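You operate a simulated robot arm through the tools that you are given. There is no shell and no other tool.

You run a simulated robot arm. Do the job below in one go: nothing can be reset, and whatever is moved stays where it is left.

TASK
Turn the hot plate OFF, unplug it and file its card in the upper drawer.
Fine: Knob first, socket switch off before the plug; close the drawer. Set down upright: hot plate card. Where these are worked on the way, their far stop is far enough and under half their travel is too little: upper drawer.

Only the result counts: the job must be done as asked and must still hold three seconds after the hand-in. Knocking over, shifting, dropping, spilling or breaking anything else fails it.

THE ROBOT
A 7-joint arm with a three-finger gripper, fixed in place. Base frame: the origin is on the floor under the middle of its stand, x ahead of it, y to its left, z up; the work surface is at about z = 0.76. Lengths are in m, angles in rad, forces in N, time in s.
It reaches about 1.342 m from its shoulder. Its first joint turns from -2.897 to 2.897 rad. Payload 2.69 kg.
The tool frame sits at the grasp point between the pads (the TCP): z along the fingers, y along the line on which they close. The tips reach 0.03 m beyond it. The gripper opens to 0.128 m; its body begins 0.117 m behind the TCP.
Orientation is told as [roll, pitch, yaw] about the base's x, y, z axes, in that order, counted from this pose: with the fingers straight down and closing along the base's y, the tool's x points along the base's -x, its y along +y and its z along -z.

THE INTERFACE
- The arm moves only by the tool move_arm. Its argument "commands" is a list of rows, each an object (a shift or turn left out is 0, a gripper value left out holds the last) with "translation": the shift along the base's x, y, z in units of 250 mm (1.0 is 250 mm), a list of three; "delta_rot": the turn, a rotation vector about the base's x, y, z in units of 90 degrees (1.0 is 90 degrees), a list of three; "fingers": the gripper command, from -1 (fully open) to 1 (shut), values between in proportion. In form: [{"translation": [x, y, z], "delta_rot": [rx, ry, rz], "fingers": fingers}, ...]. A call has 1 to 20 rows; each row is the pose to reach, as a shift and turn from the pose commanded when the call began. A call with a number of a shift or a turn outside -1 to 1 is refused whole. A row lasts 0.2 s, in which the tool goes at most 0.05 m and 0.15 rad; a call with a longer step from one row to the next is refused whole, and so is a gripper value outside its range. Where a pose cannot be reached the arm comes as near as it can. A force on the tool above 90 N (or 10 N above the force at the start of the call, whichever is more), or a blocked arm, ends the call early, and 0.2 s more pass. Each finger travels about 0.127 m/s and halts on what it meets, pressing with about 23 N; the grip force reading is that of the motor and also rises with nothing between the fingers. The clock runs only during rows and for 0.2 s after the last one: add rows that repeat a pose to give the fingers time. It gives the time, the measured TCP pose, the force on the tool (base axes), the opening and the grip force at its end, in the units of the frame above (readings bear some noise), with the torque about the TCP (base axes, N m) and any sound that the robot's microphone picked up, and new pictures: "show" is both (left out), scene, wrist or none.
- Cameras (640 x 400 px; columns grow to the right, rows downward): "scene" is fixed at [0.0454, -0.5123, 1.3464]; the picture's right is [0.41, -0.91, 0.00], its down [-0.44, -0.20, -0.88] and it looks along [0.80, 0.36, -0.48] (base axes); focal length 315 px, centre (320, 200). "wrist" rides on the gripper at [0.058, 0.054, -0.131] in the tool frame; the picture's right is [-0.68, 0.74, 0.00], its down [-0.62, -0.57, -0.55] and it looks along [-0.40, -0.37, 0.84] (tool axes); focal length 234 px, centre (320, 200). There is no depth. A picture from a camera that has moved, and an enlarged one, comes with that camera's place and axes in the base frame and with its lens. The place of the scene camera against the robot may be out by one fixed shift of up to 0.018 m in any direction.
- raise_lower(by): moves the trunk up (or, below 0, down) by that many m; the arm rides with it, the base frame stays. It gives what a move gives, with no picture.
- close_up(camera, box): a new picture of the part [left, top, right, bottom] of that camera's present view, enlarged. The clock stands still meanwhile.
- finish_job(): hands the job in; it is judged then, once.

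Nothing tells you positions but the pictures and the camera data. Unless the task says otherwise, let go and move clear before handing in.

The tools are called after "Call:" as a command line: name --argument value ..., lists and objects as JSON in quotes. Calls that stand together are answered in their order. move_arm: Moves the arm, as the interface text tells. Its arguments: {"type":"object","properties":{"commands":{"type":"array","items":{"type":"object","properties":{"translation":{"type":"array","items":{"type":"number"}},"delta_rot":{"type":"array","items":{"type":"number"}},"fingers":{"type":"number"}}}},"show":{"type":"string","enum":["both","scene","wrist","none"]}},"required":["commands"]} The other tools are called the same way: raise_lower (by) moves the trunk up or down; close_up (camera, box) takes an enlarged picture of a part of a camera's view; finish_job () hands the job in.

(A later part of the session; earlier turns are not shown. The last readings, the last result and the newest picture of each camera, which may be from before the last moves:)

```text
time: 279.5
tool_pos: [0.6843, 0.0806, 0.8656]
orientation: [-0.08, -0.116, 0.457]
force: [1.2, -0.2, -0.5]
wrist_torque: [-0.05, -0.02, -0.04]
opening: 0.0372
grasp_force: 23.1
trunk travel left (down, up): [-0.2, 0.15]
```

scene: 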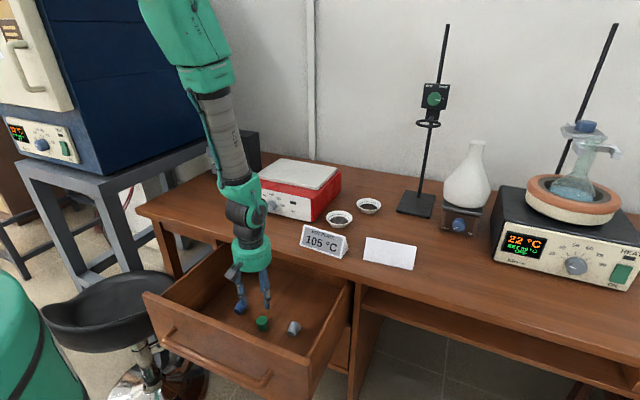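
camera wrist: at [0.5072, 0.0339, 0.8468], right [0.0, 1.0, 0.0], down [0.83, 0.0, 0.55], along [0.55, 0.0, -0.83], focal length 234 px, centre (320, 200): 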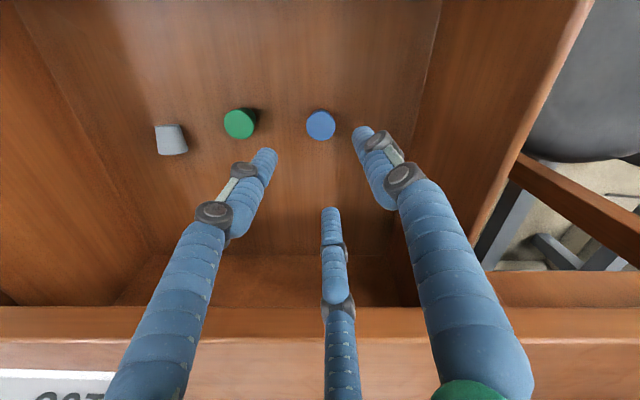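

Call:
move_arm --commands '[{"translation": [0.056, 0.16, 0]}, {"translation": [0.112, 0.32, 0]}, {"translation": [0.168, 0.48, 0]}, {"translation": [0.224, 0.64, 0]}, {"translation": [0.279, 0.798, -0.03]}, {"translation": [0.279, 0.798, -0.15]}, {"translation": [0.279, 0.798, -0.23]}, {"translation": [0.279, 0.798, -0.264]}, {"translation": [0.279, 0.798, -0.267]}, {"translation": [0.279, 0.798, -0.267], "fingers": 0.6}, {"translation": [0.279, 0.798, -0.267], "fingers": 0.45}, {"translation": [0.279, 0.798, -0.267], "fingers": 0.25}, {"translation": [0.279, 0.798, -0.267], "fingers": 0.0}, {"translation": [0.279, 0.798, -0.2], "fingers": 0.0}, {"translation": [0.279, 0.798, -0.06], "fingers": 0.0}, {"translation": [0.279, 0.798, 0.1], "fingers": 0.0}, {"translation": [0.279, 0.798, 0.18], "fingers": 0.0}, {"translation": [0.279, 0.798, 0.18], "fingers": 0.0}]' --show "none"

Call:
close_up --camera "wrist" --box '[200, 40, 440, 220]'

```text
time: 283.3
tool_pos: [0.7563, 0.2816, 0.9093]
orientation: [-0.079, -0.116, 0.454]
force: [-0.9, -1.4, 0.0]
wrist_torque: [-0.01, -0.03, -0.01]
opening: 0.064
grasp_force: 0.1
trunk travel left (down, up): [-0.2, 0.15]
```

```text
2.22 times, centred on (320, 130) of wrist
camera zoom: at [0.6637, 0.3055, 1.0278], right [0.29, 0.96, 0.02], down [0.72, -0.23, 0.66], along [0.64, -0.17, -0.75], focal length 520 px, centre (320, 356)
```

zoom: 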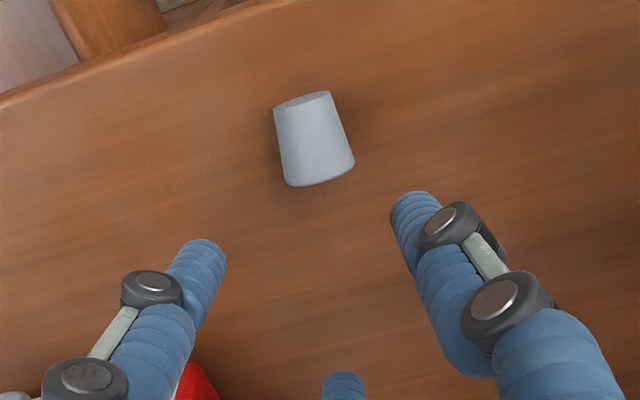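

Call:
move_arm --commands '[{"delta_rot": [-0.0047, 0.0108, 0.0889]}, {"delta_rot": [-0.0095, 0.0216, 0.1778]}, {"delta_rot": [-0.0142, 0.0324, 0.2666]}, {"delta_rot": [-0.0189, 0.0432, 0.3555]}, {"delta_rot": [-0.0236, 0.0539, 0.4444]}, {"delta_rot": [-0.0284, 0.0647, 0.5333]}, {"delta_rot": [-0.0331, 0.0755, 0.6221]}, {"delta_rot": [-0.0378, 0.0863, 0.711]}, {"delta_rot": [-0.0378, 0.0863, 0.711]}]' --show "none"

```text
time: 285.3
tool_pos: [0.758, 0.2793, 0.9104]
orientation: [0.0, -0.001, 1.572]
force: [-0.3, 0.5, -0.5]
wrist_torque: [-0.02, -0.01, 0.03]
opening: 0.0638
grasp_force: 0.1
trunk travel left (down, up): [-0.2, 0.15]
```

Call:
move_arm --commands '[{"translation": [0, 0, -0.03], "delta_rot": [0, 0.0926, 0], "fingers": 0.05}, {"translation": [0, 0, -0.08], "delta_rot": [0, 0.1852, 0], "fingers": 0.1}, {"translation": [0, 0, -0.13], "delta_rot": [0, 0.2778, 0], "fingers": 0.15}, {"translation": [0, 0.002, -0.18], "delta_rot": [0, 0.3704, 0], "fingers": 0.15}, {"translation": [0.0, 0.004, -0.23], "delta_rot": [0, 0.463, 0], "fingers": 0.15}, {"translation": [0.0, 0.006, -0.28], "delta_rot": [0, 0.5556, 0], "fingers": 0.15}, {"translation": [0.0, 0.006, -0.36], "delta_rot": [0, 0.5556, 0], "fingers": 0.15}, {"translation": [0.0, 0.006, -0.42], "delta_rot": [0, 0.5556, 0], "fingers": 0.15}, {"translation": [0.0, 0.006, -0.44], "delta_rot": [0, 0.5556, 0], "fingers": 0.15}, {"translation": [0.0, 0.006, -0.44], "delta_rot": [0, 0.5556, 0], "fingers": 0.15}]' --show "none"

Call:
close_up --camera "wrist" --box '[200, 60, 440, 240]'

Call:
close_up --camera "scene" --box '[170, 170, 240, 225]'

```text
time: 287.5
tool_pos: [0.756, 0.2824, 0.7992]
orientation: [0.872, 0.0, 1.57]
force: [-0.4, 0.4, -0.8]
wrist_torque: [0.03, 0.02, 0.0]
opening: 0.0543
grasp_force: 0.1
trunk travel left (down, up): [-0.2, 0.15]
```

```text
2.22 times, centred on (320, 150) of wrist
camera zoom: at [0.8217, 0.2229, 0.9244], right [-0.47, 0.68, 0.56], down [0.79, 0.61, -0.08], along [-0.4, 0.4, -0.82], focal length 520 px, centre (320, 311)
```

zoom: 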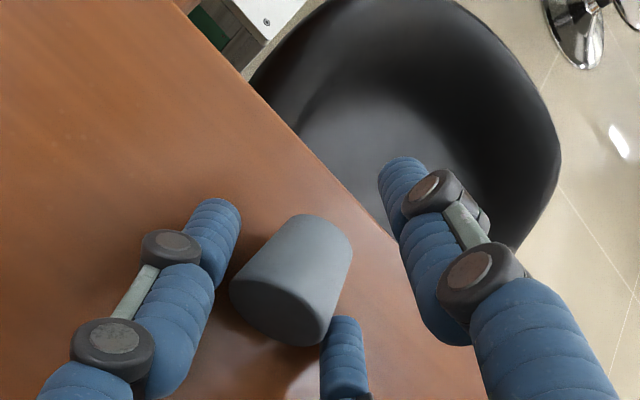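

```text
7.27 times, centred on (205, 198) of scene
camera zoom: at [0.0454, -0.5123, 1.3464], right [0.41, -0.91, 0.0], down [-0.44, -0.2, -0.88], along [0.8, 0.36, -0.48], focal length 2292 px, centre (1156, 218)
```

zoom: 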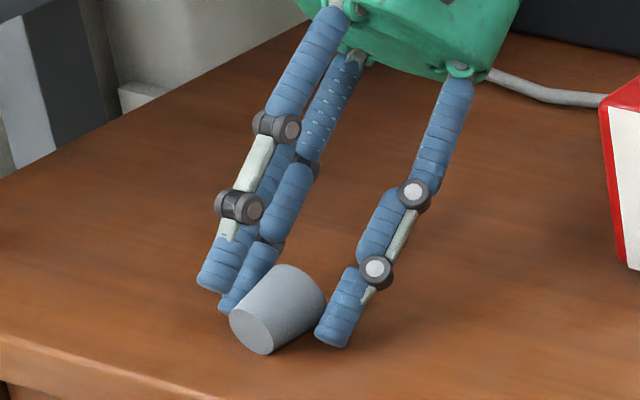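

Same geometry again. Pinch, lift and rotate.

Call:
move_arm --commands '[{"translation": [0.013, 0.0, 0], "fingers": 0.2}, {"translation": [0.013, 0.0, 0], "fingers": 0.35}, {"translation": [0.013, 0.0, 0], "fingers": 0.5}, {"translation": [0.013, 0.0, 0], "fingers": 0.65}, {"translation": [0.013, 0.0, 0], "fingers": 0.8}, {"translation": [0.013, 0.0, 0], "fingers": 0.8}, {"translation": [0.013, 0.0, 0.08], "fingers": 0.8}, {"translation": [0.013, 0.0, 0.2], "delta_rot": [0, -0.05, 0], "fingers": 0.8}, {"translation": [0.0, 0.0, 0.26], "delta_rot": [0, -0.14, 0], "fingers": 0.8}, {"translation": [-0.02, 0.0, 0.28], "delta_rot": [0, -0.23, 0], "fingers": 0.8}, {"translation": [-0.04, 0.0, 0.28], "delta_rot": [0, -0.32, 0], "fingers": 0.8}, {"translation": [-0.06, 0.0, 0.28], "delta_rot": [0, -0.41, 0], "fingers": 0.8}, {"translation": [-0.08, 0.0, 0.28], "delta_rot": [0, -0.5, 0], "fingers": 0.8}, {"translation": [-0.1, 0.0, 0.28], "delta_rot": [0, -0.59, 0], "fingers": 0.8}, {"translation": [-0.13, 0.0, 0.27], "delta_rot": [0, -0.68, 0], "fingers": 0.8}, {"translation": [-0.155, 0.0, 0.25], "delta_rot": [0, -0.744, 0], "fingers": 0.8}, {"translation": [-0.155, 0.0, 0.25], "delta_rot": [0, -0.744, 0], "fingers": 0.8}]' --show "none"

Call:
close_up --camera "scene" --box '[160, 150, 240, 215]'

Call:
close_up --camera "wrist" --box '[220, 80, 420, 240]'

```text
time: 291.1
tool_pos: [0.7178, 0.2838, 0.862]
orientation: [-0.298, -0.001, 1.57]
force: [-0.9, -0.6, 0.4]
wrist_torque: [0.01, -0.04, -0.02]
opening: 0.0402
grasp_force: 20.5
trunk travel left (down, up): [-0.2, 0.15]
```

```text
6.15 times, centred on (200, 182) of scene
camera zoom: at [0.0454, -0.5123, 1.3464], right [0.41, -0.91, 0.0], down [-0.44, -0.2, -0.88], along [0.8, 0.36, -0.48], focal length 1939 px, centre (1058, 308)
```

zoom: 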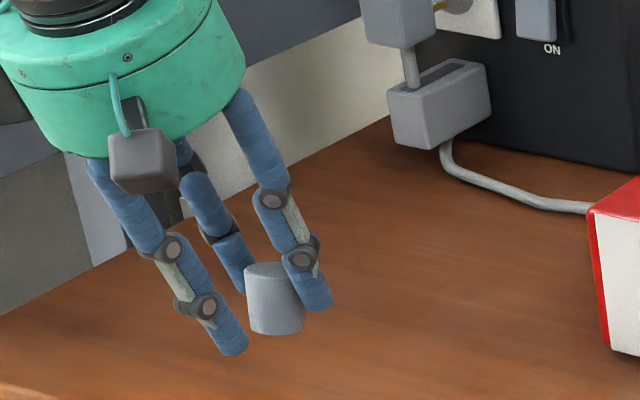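

```text
2.50 times, centred on (320, 160) of wrist
camera zoom: at [0.628, 0.2237, 0.9716], right [-0.7, 0.68, -0.21], down [0.38, 0.61, 0.69], along [0.6, 0.4, -0.69], focal length 585 px, centre (320, 300)
```

zoom: 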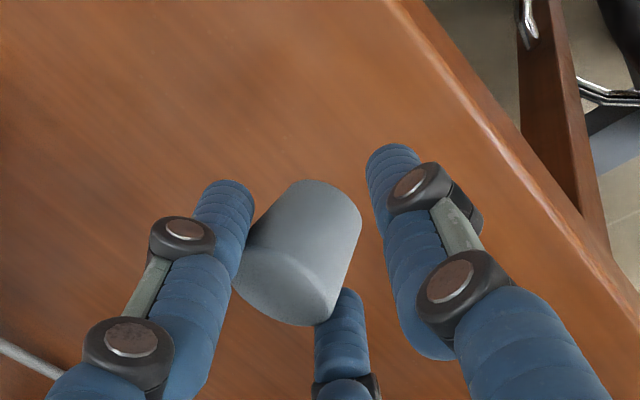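

Call:
move_arm --commands '[{"translation": [0, 0, -0.09], "fingers": 0.8}, {"translation": [0, 0, -0.18], "fingers": 0.8}, {"translation": [0, 0, -0.22], "fingers": 0.75}, {"translation": [0, 0, -0.23], "fingers": 0.68}, {"translation": [0, 0, -0.236], "fingers": 0.62}, {"translation": [0, 0, -0.236], "fingers": 0.6}]' --show "none"

```text
time: 292.5
tool_pos: [0.7182, 0.2833, 0.8035]
orientation: [-0.297, -0.001, 1.57]
force: [-0.8, 0.2, 3.6]
wrist_torque: [-0.01, -0.03, -0.05]
opening: 0.0407
grasp_force: 11.5
trunk travel left (down, up): [-0.2, 0.15]
```

Call:
move_arm --commands '[{"translation": [0, 0, -0.005], "fingers": 0.56}, {"translation": [0, 0, -0.01], "fingers": 0.52}, {"translation": [0, 0, -0.012], "fingers": 0.5}, {"translation": [0, 0, -0.012], "fingers": 0.48}]' --show "none"

Call:
close_up --camera "scene" --box '[170, 170, 230, 220]'

```text
time: 293.5
tool_pos: [0.7179, 0.2825, 0.7992]
orientation: [-0.296, -0.001, 1.568]
force: [0.5, -0.7, 5.1]
wrist_torque: [0.01, -0.15, 0.0]
opening: 0.0403
grasp_force: 5.1
trunk travel left (down, up): [-0.2, 0.15]
```

```text
8.00 times, centred on (200, 195) of scene
camera zoom: at [0.0454, -0.5123, 1.3464], right [0.41, -0.91, 0.0], down [-0.44, -0.2, -0.88], along [0.8, 0.36, -0.48], focal length 2521 px, centre (1280, 240)
```

zoom: 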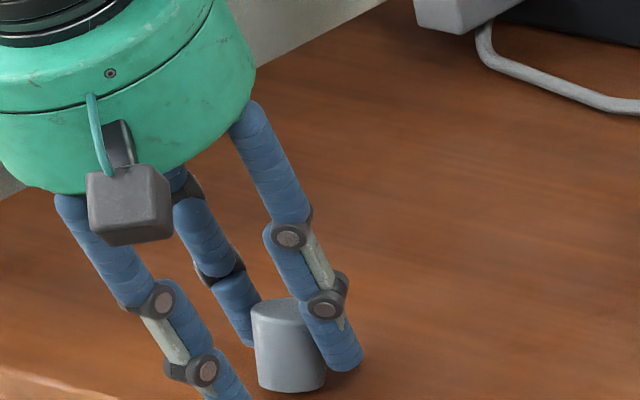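

Grey looks seated on its base. Releasing with compensation.

Call:
move_arm --commands '[{"translation": [0, 0, 0.002], "fingers": 0.44}, {"translation": [-0.002, 0, 0.002], "fingers": 0.38}, {"translation": [-0.006, 0, 0.002], "fingers": 0.3}, {"translation": [-0.012, 0, 0.002], "fingers": 0.2}, {"translation": [-0.018, 0, 0.002], "fingers": 0.08}, {"translation": [-0.024, 0, 0.002], "fingers": 0.0}, {"translation": [-0.024, 0, 0.002], "fingers": -0.05}]' --show "none"

Call:
close_up --camera "scene" --box '[170, 170, 230, 220]'

```text
time: 295.1
tool_pos: [0.7128, 0.282, 0.8006]
orientation: [-0.296, 0.0, 1.569]
force: [0.7, -0.2, 0.8]
wrist_torque: [0.01, -0.01, 0.04]
opening: 0.0674
grasp_force: 0.1
trunk travel left (down, up): [-0.2, 0.15]
```

```text
8.00 times, centred on (200, 195) of scene
camera zoom: at [0.0454, -0.5123, 1.3464], right [0.41, -0.91, 0.0], down [-0.44, -0.2, -0.88], along [0.8, 0.36, -0.48], focal length 2521 px, centre (1280, 240)
```

zoom: 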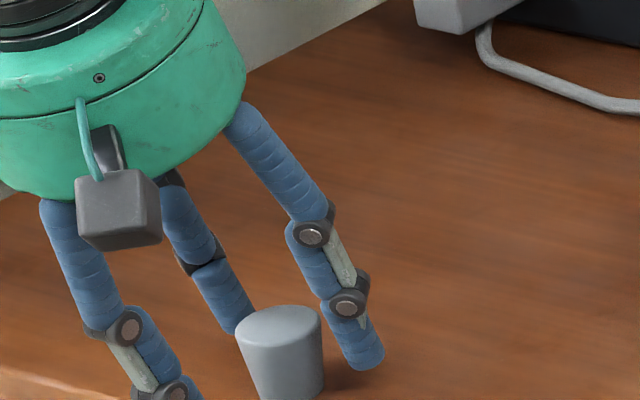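

Grey stands upright. Raising and going vertical above it.

Call:
move_arm --commands '[{"translation": [-0.04, 0, 0.1], "fingers": -0.05}, {"translation": [-0.05, 0, 0.24], "fingers": -0.05}, {"translation": [0.0, -0.01, 0.3], "delta_rot": [0, 0.09, 0], "fingers": -0.05}, {"translation": [0.065, -0.012, 0.285], "delta_rot": [0, 0.1886, 0], "fingers": -0.05}, {"translation": [0.065, -0.012, 0.285], "delta_rot": [0, 0.1886, 0], "fingers": -0.05}]' --show "none"

Call:
close_up --camera "wrist" --box '[200, 60, 440, 240]'

```text
refused: row 4 steps farther than a row can; nothing moved
```

```text
2.22 times, centred on (320, 150) of wrist
camera zoom: at [0.623, 0.223, 0.9098], right [-0.7, 0.68, -0.21], down [0.38, 0.61, 0.69], along [0.6, 0.4, -0.69], focal length 520 px, centre (320, 311)
```

zoom: 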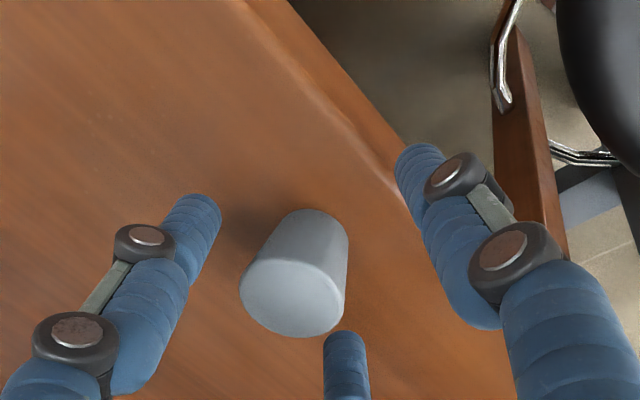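

One rotation step was too large, so nothing moved. Resending with smaller steps.

Call:
move_arm --commands '[{"translation": [-0.04, 0, 0.1], "fingers": -0.05}, {"translation": [-0.05, 0, 0.24], "fingers": -0.05}, {"translation": [-0.01, -0.006, 0.3], "delta_rot": [0, 0.07, 0], "fingers": -0.05}, {"translation": [0.03, -0.01, 0.3], "delta_rot": [0, 0.13, 0], "fingers": -0.05}, {"translation": [0.065, -0.012, 0.285], "delta_rot": [0, 0.1886, 0], "fingers": -0.05}, {"translation": [0.065, -0.012, 0.285], "delta_rot": [0, 0.1886, 0], "fingers": -0.05}]' --show "wrist"

Call:
close_up --camera "wrist" --box '[200, 60, 440, 240]'

```text
time: 296.5
tool_pos: [0.7277, 0.2801, 0.8705]
orientation: [0.002, -0.001, 1.57]
force: [0.4, 0.1, 0.3]
wrist_torque: [0.02, 0.05, -0.03]
opening: 0.0673
grasp_force: 0.0
trunk travel left (down, up): [-0.2, 0.15]
camera wrist: at [0.6748, 0.2197, 1.0012], right [-0.74, 0.68, 0.0], down [0.57, 0.61, 0.55], along [0.37, 0.4, -0.84], focal length 234 px, centre (320, 200)
```

wrist: 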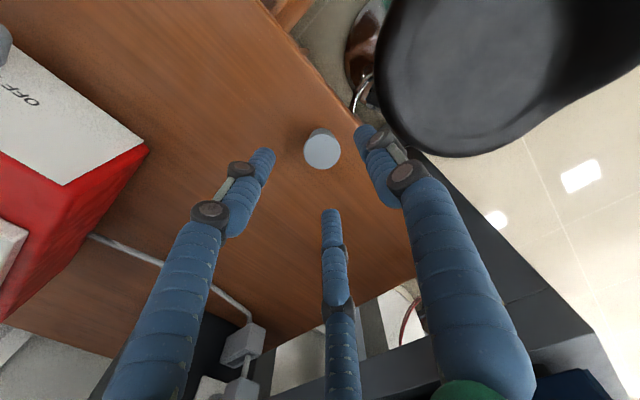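

```text
2.22 times, centred on (320, 150) of wrist
camera zoom: at [0.6748, 0.2197, 1.0012], right [-0.74, 0.68, 0.0], down [0.57, 0.61, 0.55], along [0.37, 0.4, -0.84], focal length 520 px, centre (320, 311)
```

zoom: 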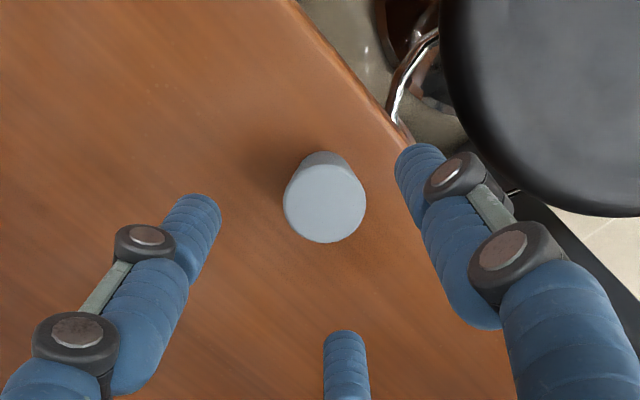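

Centred. Descend, grip and lift.

Call:
move_arm --commands '[{"translation": [0, 0, -0.1], "fingers": -0.05}, {"translation": [0, 0, -0.2], "fingers": -0.05}, {"translation": [0, 0, -0.265], "fingers": -0.05}, {"translation": [0, 0, -0.294], "fingers": -0.05}, {"translation": [0, 0, -0.294], "fingers": 0.1}, {"translation": [0, 0, -0.294], "fingers": 0.25}, {"translation": [0, 0, -0.294], "fingers": 0.4}, {"translation": [0, 0, -0.294], "fingers": 0.52}, {"translation": [0, 0, -0.294], "fingers": 0.62}, {"translation": [0, 0, -0.294], "fingers": 0.68}, {"translation": [0, 0, -0.294], "fingers": 0.68}, {"translation": [0, 0, -0.22], "fingers": 0.68}, {"translation": [0, 0, -0.08], "fingers": 0.68}, {"translation": [0, 0, 0.1], "fingers": 0.68}, {"translation": [0, 0, 0.25], "fingers": 0.68}, {"translation": [0, 0, 0.25], "fingers": 0.68}]' --show "none"

Call:
close_up --camera "wrist" --box '[200, 60, 440, 240]'

```text
time: 299.9
tool_pos: [0.728, 0.2788, 0.9337]
orientation: [0.0, 0.001, 1.569]
force: [0.0, 0.0, 0.0]
wrist_torque: [0.0, -0.02, -0.01]
opening: 0.0341
grasp_force: 22.6
trunk travel left (down, up): [-0.2, 0.15]
```

```text
2.22 times, centred on (320, 150) of wrist
camera zoom: at [0.6737, 0.2193, 1.0644], right [-0.74, 0.68, 0.0], down [0.57, 0.61, 0.55], along [0.37, 0.4, -0.84], focal length 520 px, centre (320, 311)
```

zoom: 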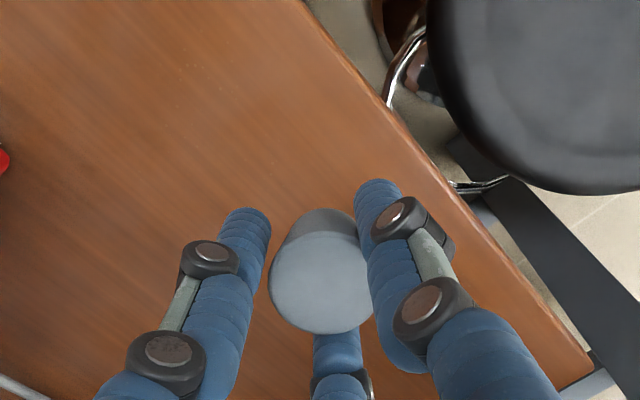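

Call:
move_arm --commands '[{"translation": [-0.055, -0.16, 0], "delta_rot": [0, 0, -0.08]}, {"translation": [-0.11, -0.32, 0], "delta_rot": [0, 0, -0.16]}, {"translation": [-0.165, -0.48, 0], "delta_rot": [0, 0, -0.24]}, {"translation": [-0.22, -0.64, 0], "delta_rot": [0, 0, -0.32]}, {"translation": [-0.275, -0.8, 0], "delta_rot": [0, 0, -0.4]}, {"translation": [-0.33, -0.96, 0], "delta_rot": [0, 0, -0.48]}, {"translation": [-0.33, -0.96, 0], "delta_rot": [0, 0, -0.522]}]' --show "none"

```text
time: 301.5
tool_pos: [0.6446, 0.038, 0.9335]
orientation: [-0.001, -0.002, 0.747]
force: [-0.6, 0.6, -0.7]
wrist_torque: [0.05, -0.05, 0.01]
opening: 0.0336
grasp_force: 23.3
trunk travel left (down, up): [-0.2, 0.15]
```

Call:
move_arm --commands '[{"translation": [-0.05, -0.16, 0]}, {"translation": [-0.1, -0.32, 0]}, {"translation": [-0.15, -0.48, 0]}, {"translation": [-0.2, -0.64, 0]}, {"translation": [-0.234, -0.796, -0.02]}, {"translation": [-0.234, -0.796, -0.18]}, {"translation": [-0.234, -0.796, -0.36]}, {"translation": [-0.234, -0.796, -0.53]}, {"translation": [-0.234, -0.796, -0.53]}]' --show "wrist"

Call:
close_up --camera "scene" --box '[210, 220, 330, 345]'

```text
time: 303.5
tool_pos: [0.5875, -0.1621, 0.7985]
orientation: [0.0, 0.0, 0.749]
force: [0.2, 0.6, 0.1]
wrist_torque: [0.0, 0.05, 0.01]
opening: 0.0328
grasp_force: 22.7
trunk travel left (down, up): [-0.2, 0.15]
camera wrist: at [0.5081, -0.1635, 0.93], right [-0.01, 1.0, 0.0], down [0.84, 0.0, 0.55], along [0.55, 0.0, -0.84], focal length 234 px, centre (320, 200)
```

wrist: 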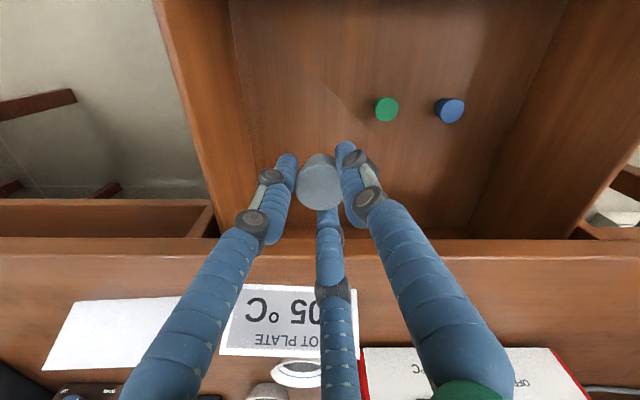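

```text
3.20 times, centred on (270, 282) of scene
camera zoom: at [0.0454, -0.5123, 1.3464], right [0.41, -0.91, 0.0], down [-0.44, -0.2, -0.88], along [0.8, 0.36, -0.48], focal length 1008 px, centre (480, -64)
```

zoom: 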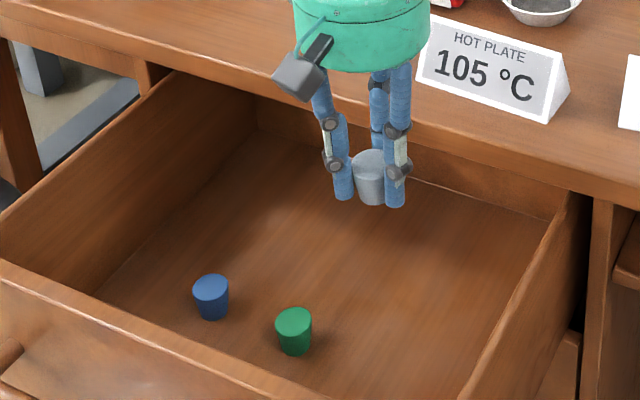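

Call:
move_arm --commands '[{"translation": [0, 0, -0.15]}, {"translation": [0, 0, -0.32]}, {"translation": [0, 0, -0.5]}, {"translation": [0, 0, -0.66]}, {"translation": [0, 0, -0.78]}, {"translation": [0, 0, -0.86]}, {"translation": [0, 0, -0.895]}, {"translation": [0, 0, -0.91]}, {"translation": [0, 0, -0.918]}, {"translation": [0, 0, -0.922]}, {"translation": [0, 0, -0.922]}]' --show "none"

```text
time: 305.9
tool_pos: [0.5873, -0.1587, 0.5701]
orientation: [0.001, -0.002, 0.748]
force: [0.1, -0.2, -0.6]
wrist_torque: [0.0, 0.0, 0.01]
opening: 0.0328
grasp_force: 23.0
trunk travel left (down, up): [-0.2, 0.15]
```

Call:
move_arm --commands '[{"translation": [0, 0, -0.004]}, {"translation": [0, 0, -0.008]}, {"translation": [0, 0, -0.012]}, {"translation": [0, 0, -0.014]}, {"translation": [0, 0, -0.014]}]' --show "none"

```text
time: 307.1
tool_pos: [0.5877, -0.1593, 0.5685]
orientation: [-0.002, -0.001, 0.749]
force: [-1.1, 2.4, 20.9]
wrist_torque: [0.07, 0.27, -0.03]
opening: 0.0331
grasp_force: 22.8
trunk travel left (down, up): [-0.2, 0.15]
```

Contact. Releasing and lifting off.

Call:
move_arm --commands '[{"translation": [0, 0, 0.005], "fingers": 0.62}, {"translation": [0, 0, 0.005], "fingers": 0.54}, {"translation": [0, 0, 0.005], "fingers": 0.45}, {"translation": [0, 0, 0.005], "fingers": 0.35}, {"translation": [0, 0, 0.005], "fingers": 0.2}, {"translation": [0, 0, 0.005], "fingers": 0.05}, {"translation": [0, 0, 0.005], "fingers": 0.0}, {"translation": [0, 0, 0.05], "fingers": 0.0}, {"translation": [0, 0, 0.15], "fingers": 0.0}, {"translation": [0, 0, 0.3], "fingers": 0.0}, {"translation": [0, 0, 0.48], "fingers": 0.0}, {"translation": [0, 0, 0.66], "fingers": 0.0}, {"translation": [0, 0, 0.84], "fingers": 0.0}, {"translation": [0, 0, 1.0], "fingers": 0.0}]' --show "both"

Call:
close_up --camera "scene" --box '[140, 230, 360, 390]'

```text
time: 310.1
tool_pos: [0.5859, -0.1578, 0.817]
orientation: [0.002, 0.001, 0.749]
force: [0.6, 0.1, 0.3]
wrist_torque: [-0.02, -0.02, -0.03]
opening: 0.0642
grasp_force: 0.0
trunk travel left (down, up): [-0.2, 0.15]
camera wrist: at [0.5078, -0.1594, 0.9481], right [-0.01, 1.0, 0.0], down [0.84, 0.0, 0.55], along [0.55, 0.0, -0.84], focal length 234 px, centre (320, 200)
```

scene: 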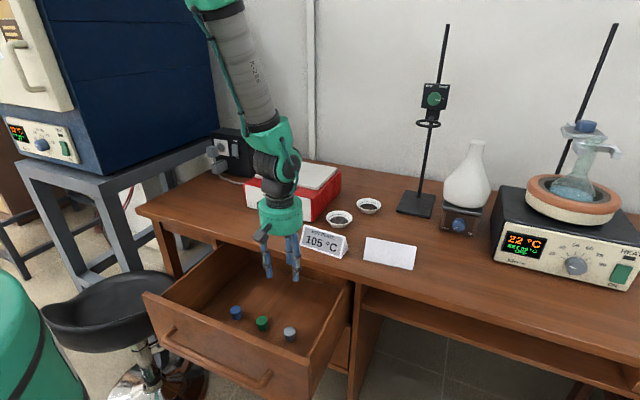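
wrist: 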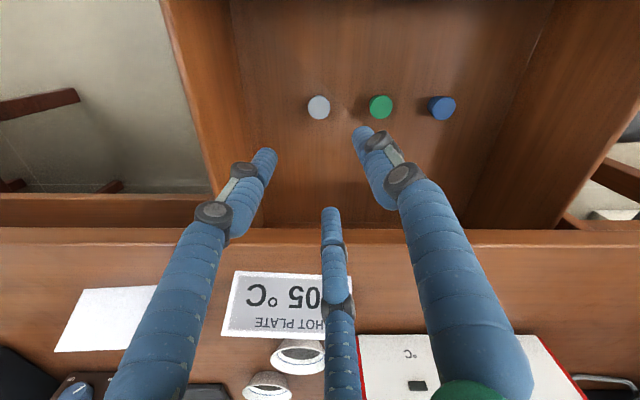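

```text
2.50 times, centred on (250, 310) of scene
camera zoom: at [0.0454, -0.5123, 1.3464], right [0.41, -0.91, 0.0], down [-0.44, -0.2, -0.88], along [0.8, 0.36, -0.48], focal length 788 px, centre (495, -75)
```

zoom: 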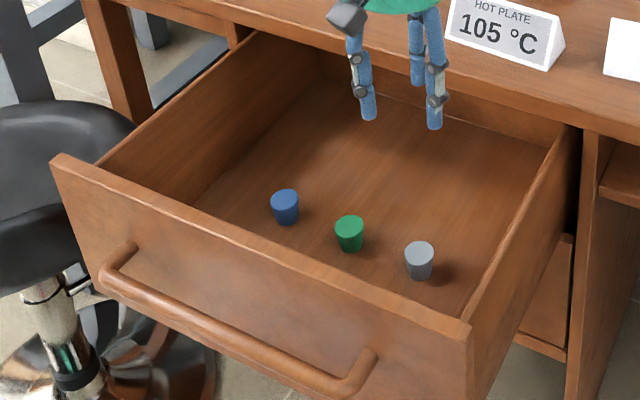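

All three stoppers are upright in their row again. Now the card: let me measure it precisely from here.

Call:
close_up --camera "wrist" --box '[200, 240, 360, 380]'

Call:
close_up --camera "scene" --box '[290, 205, 370, 275]'

```text
2.86 times, centred on (280, 310) of wrist
camera zoom: at [0.5078, -0.1594, 0.9481], right [-0.01, 1.0, 0.0], down [0.84, 0.0, 0.55], along [0.55, 0.0, -0.84], focal length 669 px, centre (434, -114)
```

zoom: 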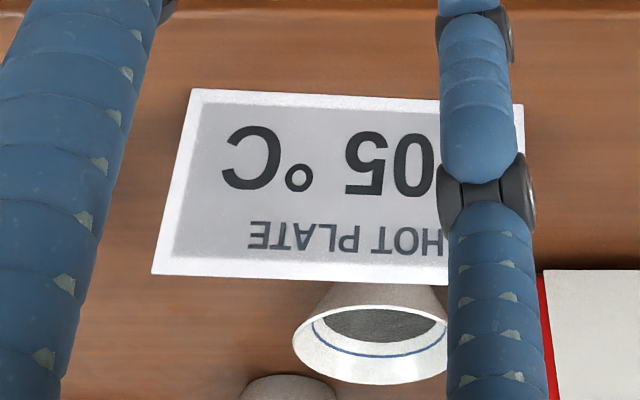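

```text
5.71 times, centred on (330, 240) of scene
camera zoom: at [0.0454, -0.5123, 1.3464], right [0.41, -0.91, 0.0], down [-0.44, -0.2, -0.88], along [0.8, 0.36, -0.48], focal length 1801 px, centre (263, -29)
```

zoom: 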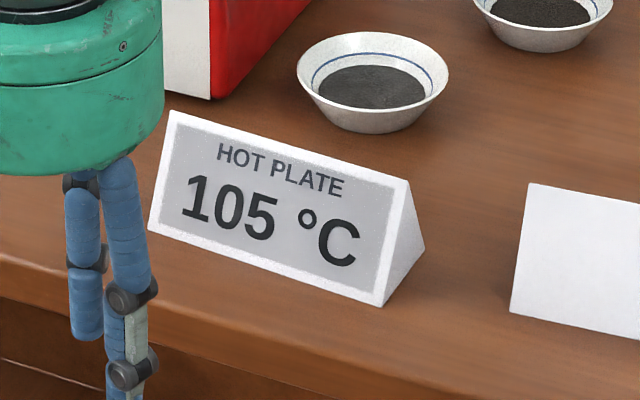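

The card's centre is about (0.765, -0.190), yawed about 4°, with its ridge at z≈0.822. I'll go above it with the fingers wide, one finger on its front face and two on the back.

Call:
move_arm --commands '[{"translation": [0, 0, 0.15], "delta_rot": [0, 0, 0.06], "fingers": -0.3}, {"translation": [0.08, -0.02, 0.32], "delta_rot": [0, 0, 0.13], "fingers": -0.5}, {"translation": [0.2, -0.05, 0.4], "delta_rot": [0, 0, 0.21], "fingers": -0.625}, {"translation": [0.36, -0.09, 0.4], "delta_rot": [0, 0, 0.3], "fingers": -0.625}, {"translation": [0.52, -0.12, 0.4], "delta_rot": [0, 0, 0.39], "fingers": -0.625}, {"translation": [0.68, -0.13, 0.4], "delta_rot": [0, 0, 0.4767], "fingers": -0.625}, {"translation": [0.751, -0.131, 0.38], "delta_rot": [0, 0, 0.4767], "fingers": -0.625}, {"translation": [0.751, -0.131, 0.34], "delta_rot": [0, 0, 0.4767], "fingers": -0.625}, {"translation": [0.751, -0.131, 0.34], "delta_rot": [0, 0, 0.4767], "fingers": -0.625}]' --show "both"

Call:
close_up --camera "wrist" --box '[160, 40, 480, 280]'

```text
time: 312.1
tool_pos: [0.7741, -0.193, 0.9025]
orientation: [0.0, -0.002, 1.499]
force: [0.2, 0.8, -0.6]
wrist_torque: [-0.01, -0.01, 0.0]
opening: 0.1039
grasp_force: 0.0
trunk travel left (down, up): [-0.2, 0.15]
camera wrist: at [0.7161, -0.2477, 1.0336], right [-0.69, 0.73, 0.0], down [0.61, 0.57, 0.55], along [0.4, 0.38, -0.84], focal length 234 px, centre (320, 200)
```

scene: 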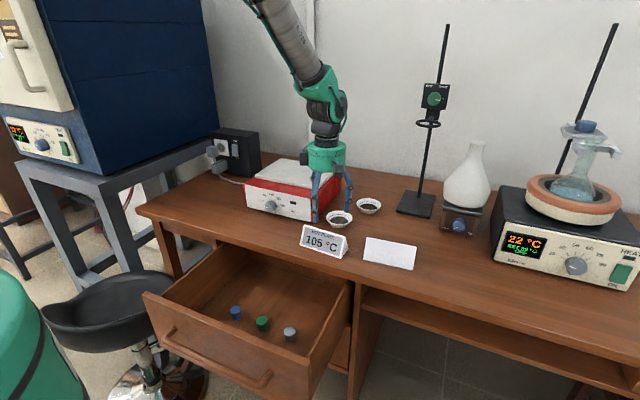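
wrist: 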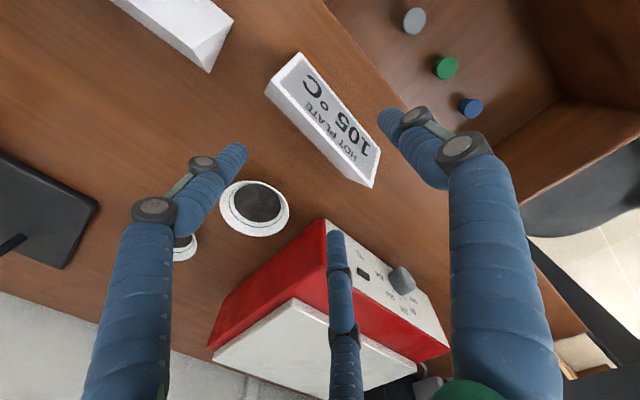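

```text
1.67 times, centred on (320, 160) of wrist
camera zoom: at [0.7161, -0.2477, 1.0336], right [-0.69, 0.73, 0.0], down [0.61, 0.57, 0.55], along [0.4, 0.38, -0.84], focal length 390 px, centre (320, 267)
```

zoom: 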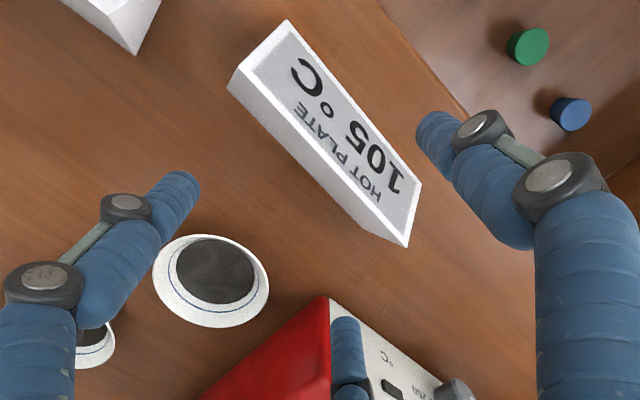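

The measurement agrees. Descending around the card.

Call:
move_arm --commands '[{"translation": [0.0, 0.008, -0.13]}, {"translation": [0.0, 0.008, -0.26]}, {"translation": [0.0, 0.008, -0.36]}, {"translation": [0.0, 0.008, -0.415]}, {"translation": [0.0, 0.008, -0.415]}]' --show "none"

Call:
close_up --camera "wrist" --box '[180, 60, 460, 260]'

Call:
close_up --camera "scene" --box '[280, 170, 380, 270]'

```text
time: 313.3
tool_pos: [0.7738, -0.1893, 0.7981]
orientation: [0.0, -0.002, 1.497]
force: [0.6, -0.2, -0.5]
wrist_torque: [0.01, -0.02, -0.05]
opening: 0.1038
grasp_force: 0.1
trunk travel left (down, up): [-0.2, 0.15]
```

```text
2.00 times, centred on (320, 160) of wrist
camera zoom: at [0.7167, -0.2449, 0.9298], right [-0.69, 0.73, 0.0], down [0.61, 0.57, 0.55], along [0.4, 0.38, -0.84], focal length 468 px, centre (320, 280)
```

zoom: 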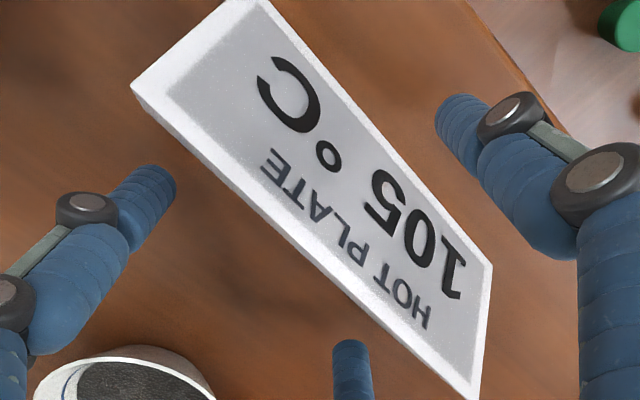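

```text
4.00 times, centred on (330, 220) of scene
camera zoom: at [0.0454, -0.5123, 1.3464], right [0.41, -0.91, 0.0], down [-0.44, -0.2, -0.88], along [0.8, 0.36, -0.48], focal length 1261 px, centre (280, 120)
```

zoom: 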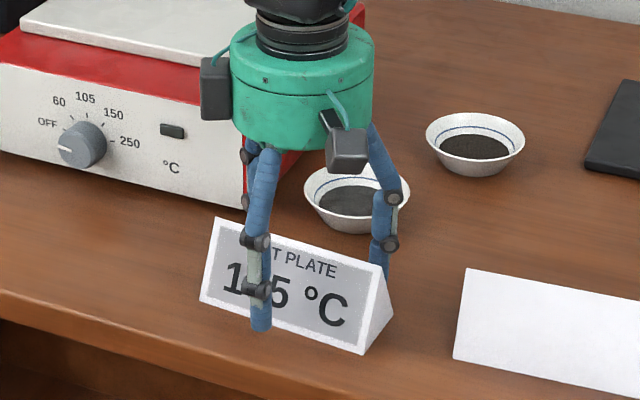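

Positioned well: one finger in front, two behind. Closing gently.

Call:
move_arm --commands '[{"fingers": -0.45}, {"fingers": -0.25}, {"fingers": -0.1}, {"fingers": 0.05}, {"fingers": 0.15}, {"fingers": 0.3}, {"fingers": 0.45}, {"fingers": 0.6}, {"fingers": 0.65}, {"fingers": 0.65}]' --show "none"

Call:
close_up --camera "wrist" --box '[180, 60, 460, 260]'

Call:
close_up --camera "scene" --box '[280, 170, 380, 270]'

```text
time: 315.5
tool_pos: [0.7736, -0.19, 0.7994]
orientation: [0.0, 0.0, 1.498]
force: [1.6, 0.5, 7.9]
wrist_torque: [0.04, -0.1, 0.0]
opening: 0.0638
grasp_force: 23.4
trunk travel left (down, up): [-0.2, 0.15]
```

```text
2.00 times, centred on (320, 160) of wrist
camera zoom: at [0.7166, -0.245, 0.9305], right [-0.69, 0.73, 0.0], down [0.61, 0.57, 0.55], along [0.4, 0.38, -0.84], focal length 468 px, centre (320, 280)
```

zoom: 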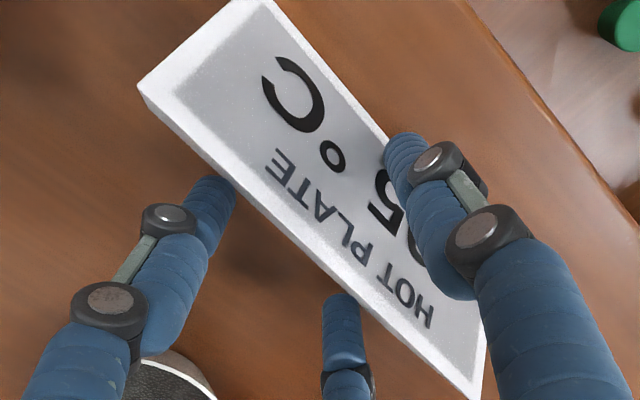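

```text
4.00 times, centred on (330, 220) of scene
camera zoom: at [0.0454, -0.5123, 1.3464], right [0.41, -0.91, 0.0], down [-0.44, -0.2, -0.88], along [0.8, 0.36, -0.48], focal length 1261 px, centre (280, 120)
```

zoom: 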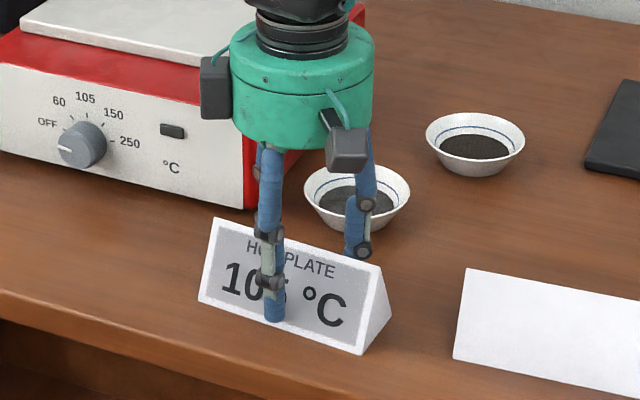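

The card is gripped. Test lift of about 2 cm.

Call:
move_arm --commands '[{"translation": [0, 0, 0.02], "fingers": 0.7}, {"translation": [0, 0, 0.05], "fingers": 0.7}, {"translation": [0, 0, 0.09], "fingers": 0.7}, {"translation": [0, 0, 0.09], "fingers": 0.7}]' --show "none"

Call:
close_up --camera "scene" --box '[280, 170, 380, 270]'

```text
time: 316.5
tool_pos: [0.773, -0.1901, 0.8213]
orientation: [0.0, -0.003, 1.497]
force: [0.0, 0.5, -0.2]
wrist_torque: [0.01, -0.04, 0.01]
opening: 0.0633
grasp_force: 23.3
trunk travel left (down, up): [-0.2, 0.15]
```

```text
4.00 times, centred on (330, 220) of scene
camera zoom: at [0.0454, -0.5123, 1.3464], right [0.41, -0.91, 0.0], down [-0.44, -0.2, -0.88], along [0.8, 0.36, -0.48], focal length 1261 px, centre (280, 120)
```

zoom: 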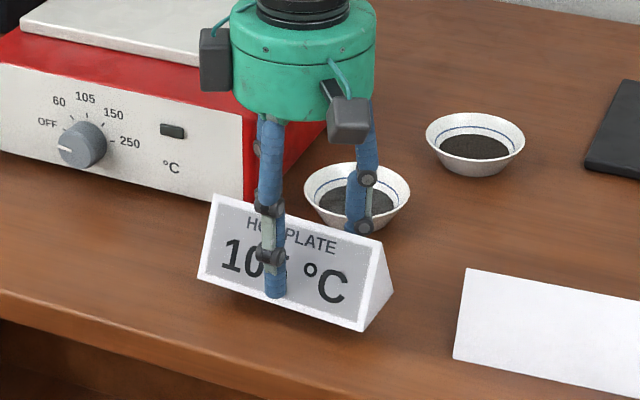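

The card is held level and upright. I'll raise it and bring it over the drawer, in two calls.

Call:
move_arm --commands '[{"translation": [0, 0, 0.1], "fingers": 0.72}, {"translation": [-0.03, 0.01, 0.22]}, {"translation": [-0.1, 0.04, 0.3]}, {"translation": [-0.22, 0.09, 0.32]}, {"translation": [-0.36, 0.16, 0.32]}, {"translation": [-0.5, 0.23, 0.32]}, {"translation": [-0.62, 0.3, 0.32]}, {"translation": [-0.7, 0.36, 0.32]}, {"translation": [-0.7, 0.36, 0.32]}]' --show "scene"

```text
time: 318.5
tool_pos: [0.6001, -0.1004, 0.9009]
orientation: [0.001, 0.001, 1.497]
force: [0.6, 0.4, -0.1]
wrist_torque: [-0.02, -0.01, 0.03]
opening: 0.0626
grasp_force: 23.4
trunk travel left (down, up): [-0.2, 0.15]
```

scene: 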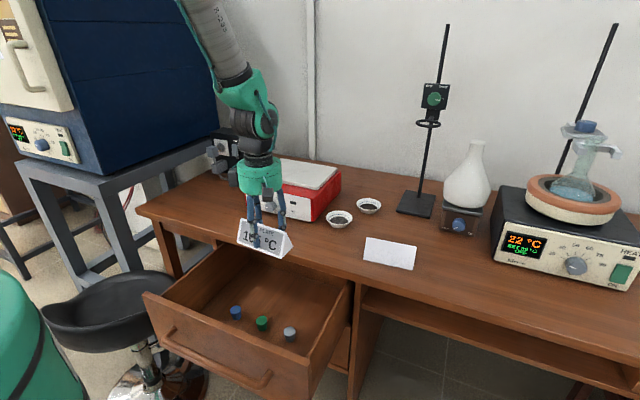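

Call:
move_arm --commands '[{"translation": [-0.12, 0.05, 0], "delta_rot": [0, 0, 0.05]}, {"translation": [-0.24, 0.11, -0.02], "delta_rot": [0, 0, 0.1]}, {"translation": [-0.34, 0.16, -0.08], "delta_rot": [0, 0, 0.158]}, {"translation": [-0.344, 0.162, -0.2], "delta_rot": [0, 0, 0.158]}, {"translation": [-0.344, 0.162, -0.34], "delta_rot": [0, 0, 0.158]}, {"translation": [-0.344, 0.162, -0.4], "delta_rot": [0, 0, 0.158]}, {"translation": [-0.344, 0.162, -0.4], "delta_rot": [0, 0, 0.158]}]' --show "both"

Call:
close_up --camera "scene" --box '[140, 210, 340, 360]'

Call:
close_up --camera "wrist" --box '[120, 40, 520, 300]'

```text
time: 320.1
tool_pos: [0.515, -0.0597, 0.8006]
orientation: [0.0, -0.003, 1.745]
force: [0.3, -0.7, -0.8]
wrist_torque: [0.01, -0.02, -0.03]
opening: 0.0618
grasp_force: 23.3
trunk travel left (down, up): [-0.2, 0.15]
camera wrist: at [0.4727, -0.1283, 0.9318], right [-0.84, 0.54, 0.0], down [0.45, 0.7, 0.55], along [0.29, 0.46, -0.84], focal length 234 px, centre (320, 200)
```

scene: 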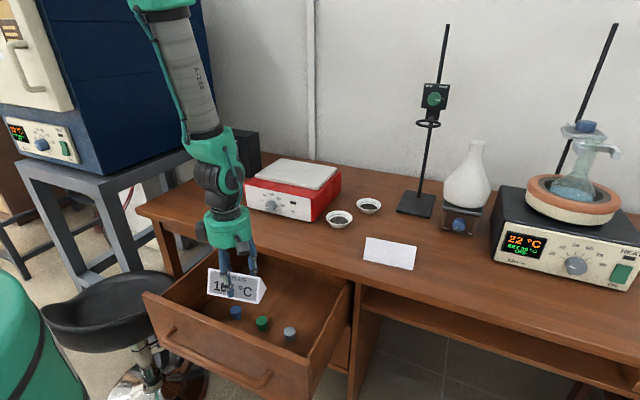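
wrist: 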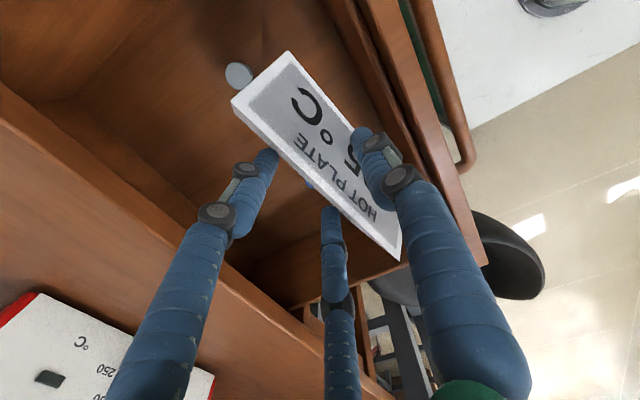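

```text
2.67 times, centred on (240, 285) of scene
camera zoom: at [0.0454, -0.5123, 1.3464], right [0.41, -0.91, 0.0], down [-0.44, -0.2, -0.88], along [0.8, 0.36, -0.48], focal length 840 px, centre (533, -27)
```

zoom: 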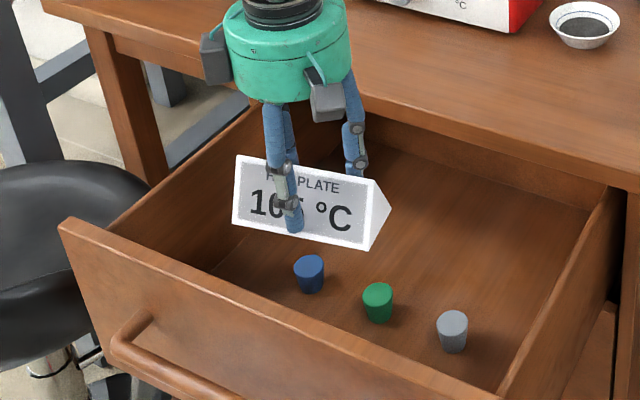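

```text
1.54 times, centred on (320, 170) of wrist
camera zoom: at [0.4727, -0.1283, 0.9318], right [-0.84, 0.54, 0.0], down [0.45, 0.7, 0.55], along [0.29, 0.46, -0.84], focal length 360 px, centre (320, 246)
```

zoom: 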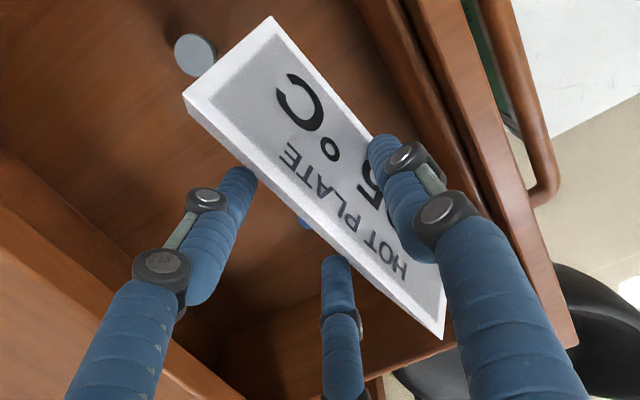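

The card hangs level above the free area in front of the stoppers. Descending in stages.

Call:
move_arm --commands '[{"translation": [0, 0, -0.15]}, {"translation": [0, 0, -0.32]}, {"translation": [0, 0, -0.49]}, {"translation": [0, 0, -0.64]}, {"translation": [0, 0, -0.72]}, {"translation": [0, 0, -0.72]}]' --show "wrist"

Call:
close_up --camera "scene" --box '[150, 240, 310, 360]'

```text
time: 321.5
tool_pos: [0.5143, -0.0585, 0.6198]
orientation: [-0.002, -0.002, 1.747]
force: [0.0, 0.1, -0.8]
wrist_torque: [0.01, 0.02, 0.0]
opening: 0.0617
grasp_force: 23.0
trunk travel left (down, up): [-0.2, 0.15]
camera wrist: at [0.4723, -0.1273, 0.7517], right [-0.84, 0.54, 0.0], down [0.45, 0.7, 0.55], along [0.29, 0.46, -0.84], focal length 234 px, centre (320, 200)
```

wrist: 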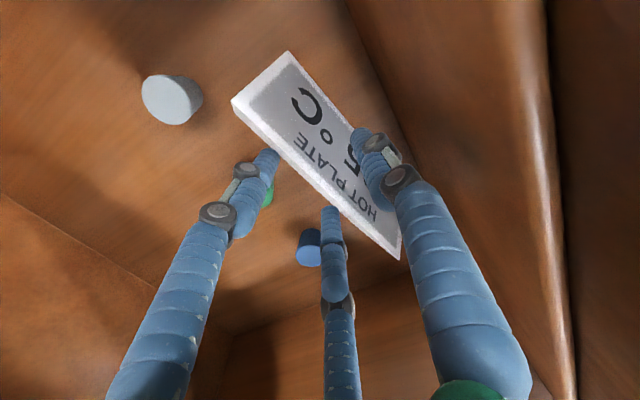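

```text
3.33 times, centred on (230, 300) of scene
camera zoom: at [0.0454, -0.5123, 1.3464], right [0.41, -0.91, 0.0], down [-0.44, -0.2, -0.88], along [0.8, 0.36, -0.48], focal length 1050 px, centre (620, -133)
```

zoom: 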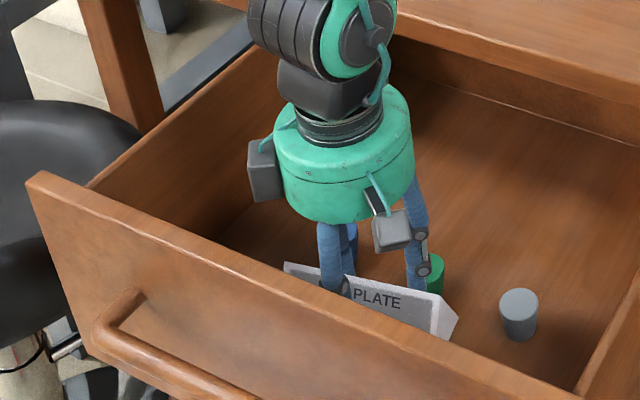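

Clear on all sides. Continuing down to just above the floor.

Call:
move_arm --commands '[{"translation": [0, 0, -0.07]}, {"translation": [0, 0, -0.13]}, {"translation": [0, 0, -0.164]}, {"translation": [0, 0, -0.164]}]' --show "none"

```text
time: 322.5
tool_pos: [0.5148, -0.0582, 0.5794]
orientation: [0.0, 0.0, 1.745]
force: [-0.3, -0.7, 0.1]
wrist_torque: [-0.03, -0.01, 0.02]
opening: 0.0609
grasp_force: 23.2
trunk travel left (down, up): [-0.2, 0.15]
```

Call:
move_arm --commands '[{"translation": [0, 0, -0.008]}, {"translation": [0, 0, -0.016]}, {"translation": [0, 0, -0.022]}, {"translation": [0, 0, -0.022]}]' --show "none"

```text
time: 323.5
tool_pos: [0.5136, -0.0597, 0.574]
orientation: [0.002, -0.001, 1.744]
force: [-0.7, 0.3, 0.5]
wrist_torque: [-0.05, -0.02, 0.0]
opening: 0.0603
grasp_force: 23.0
trunk travel left (down, up): [-0.2, 0.15]
```

Call:
move_arm --commands '[{"translation": [0, 0, -0.005]}, {"translation": [0, 0, -0.01]}, {"translation": [0, 0, -0.01]}]' --show "none"

```text
time: 324.3
tool_pos: [0.5156, -0.0598, 0.5743]
orientation: [-0.003, 0.001, 1.746]
force: [0.5, -1.2, 37.1]
wrist_torque: [-0.06, 0.47, 0.0]
opening: 0.0597
grasp_force: 23.4
trunk travel left (down, up): [-0.2, 0.15]
```

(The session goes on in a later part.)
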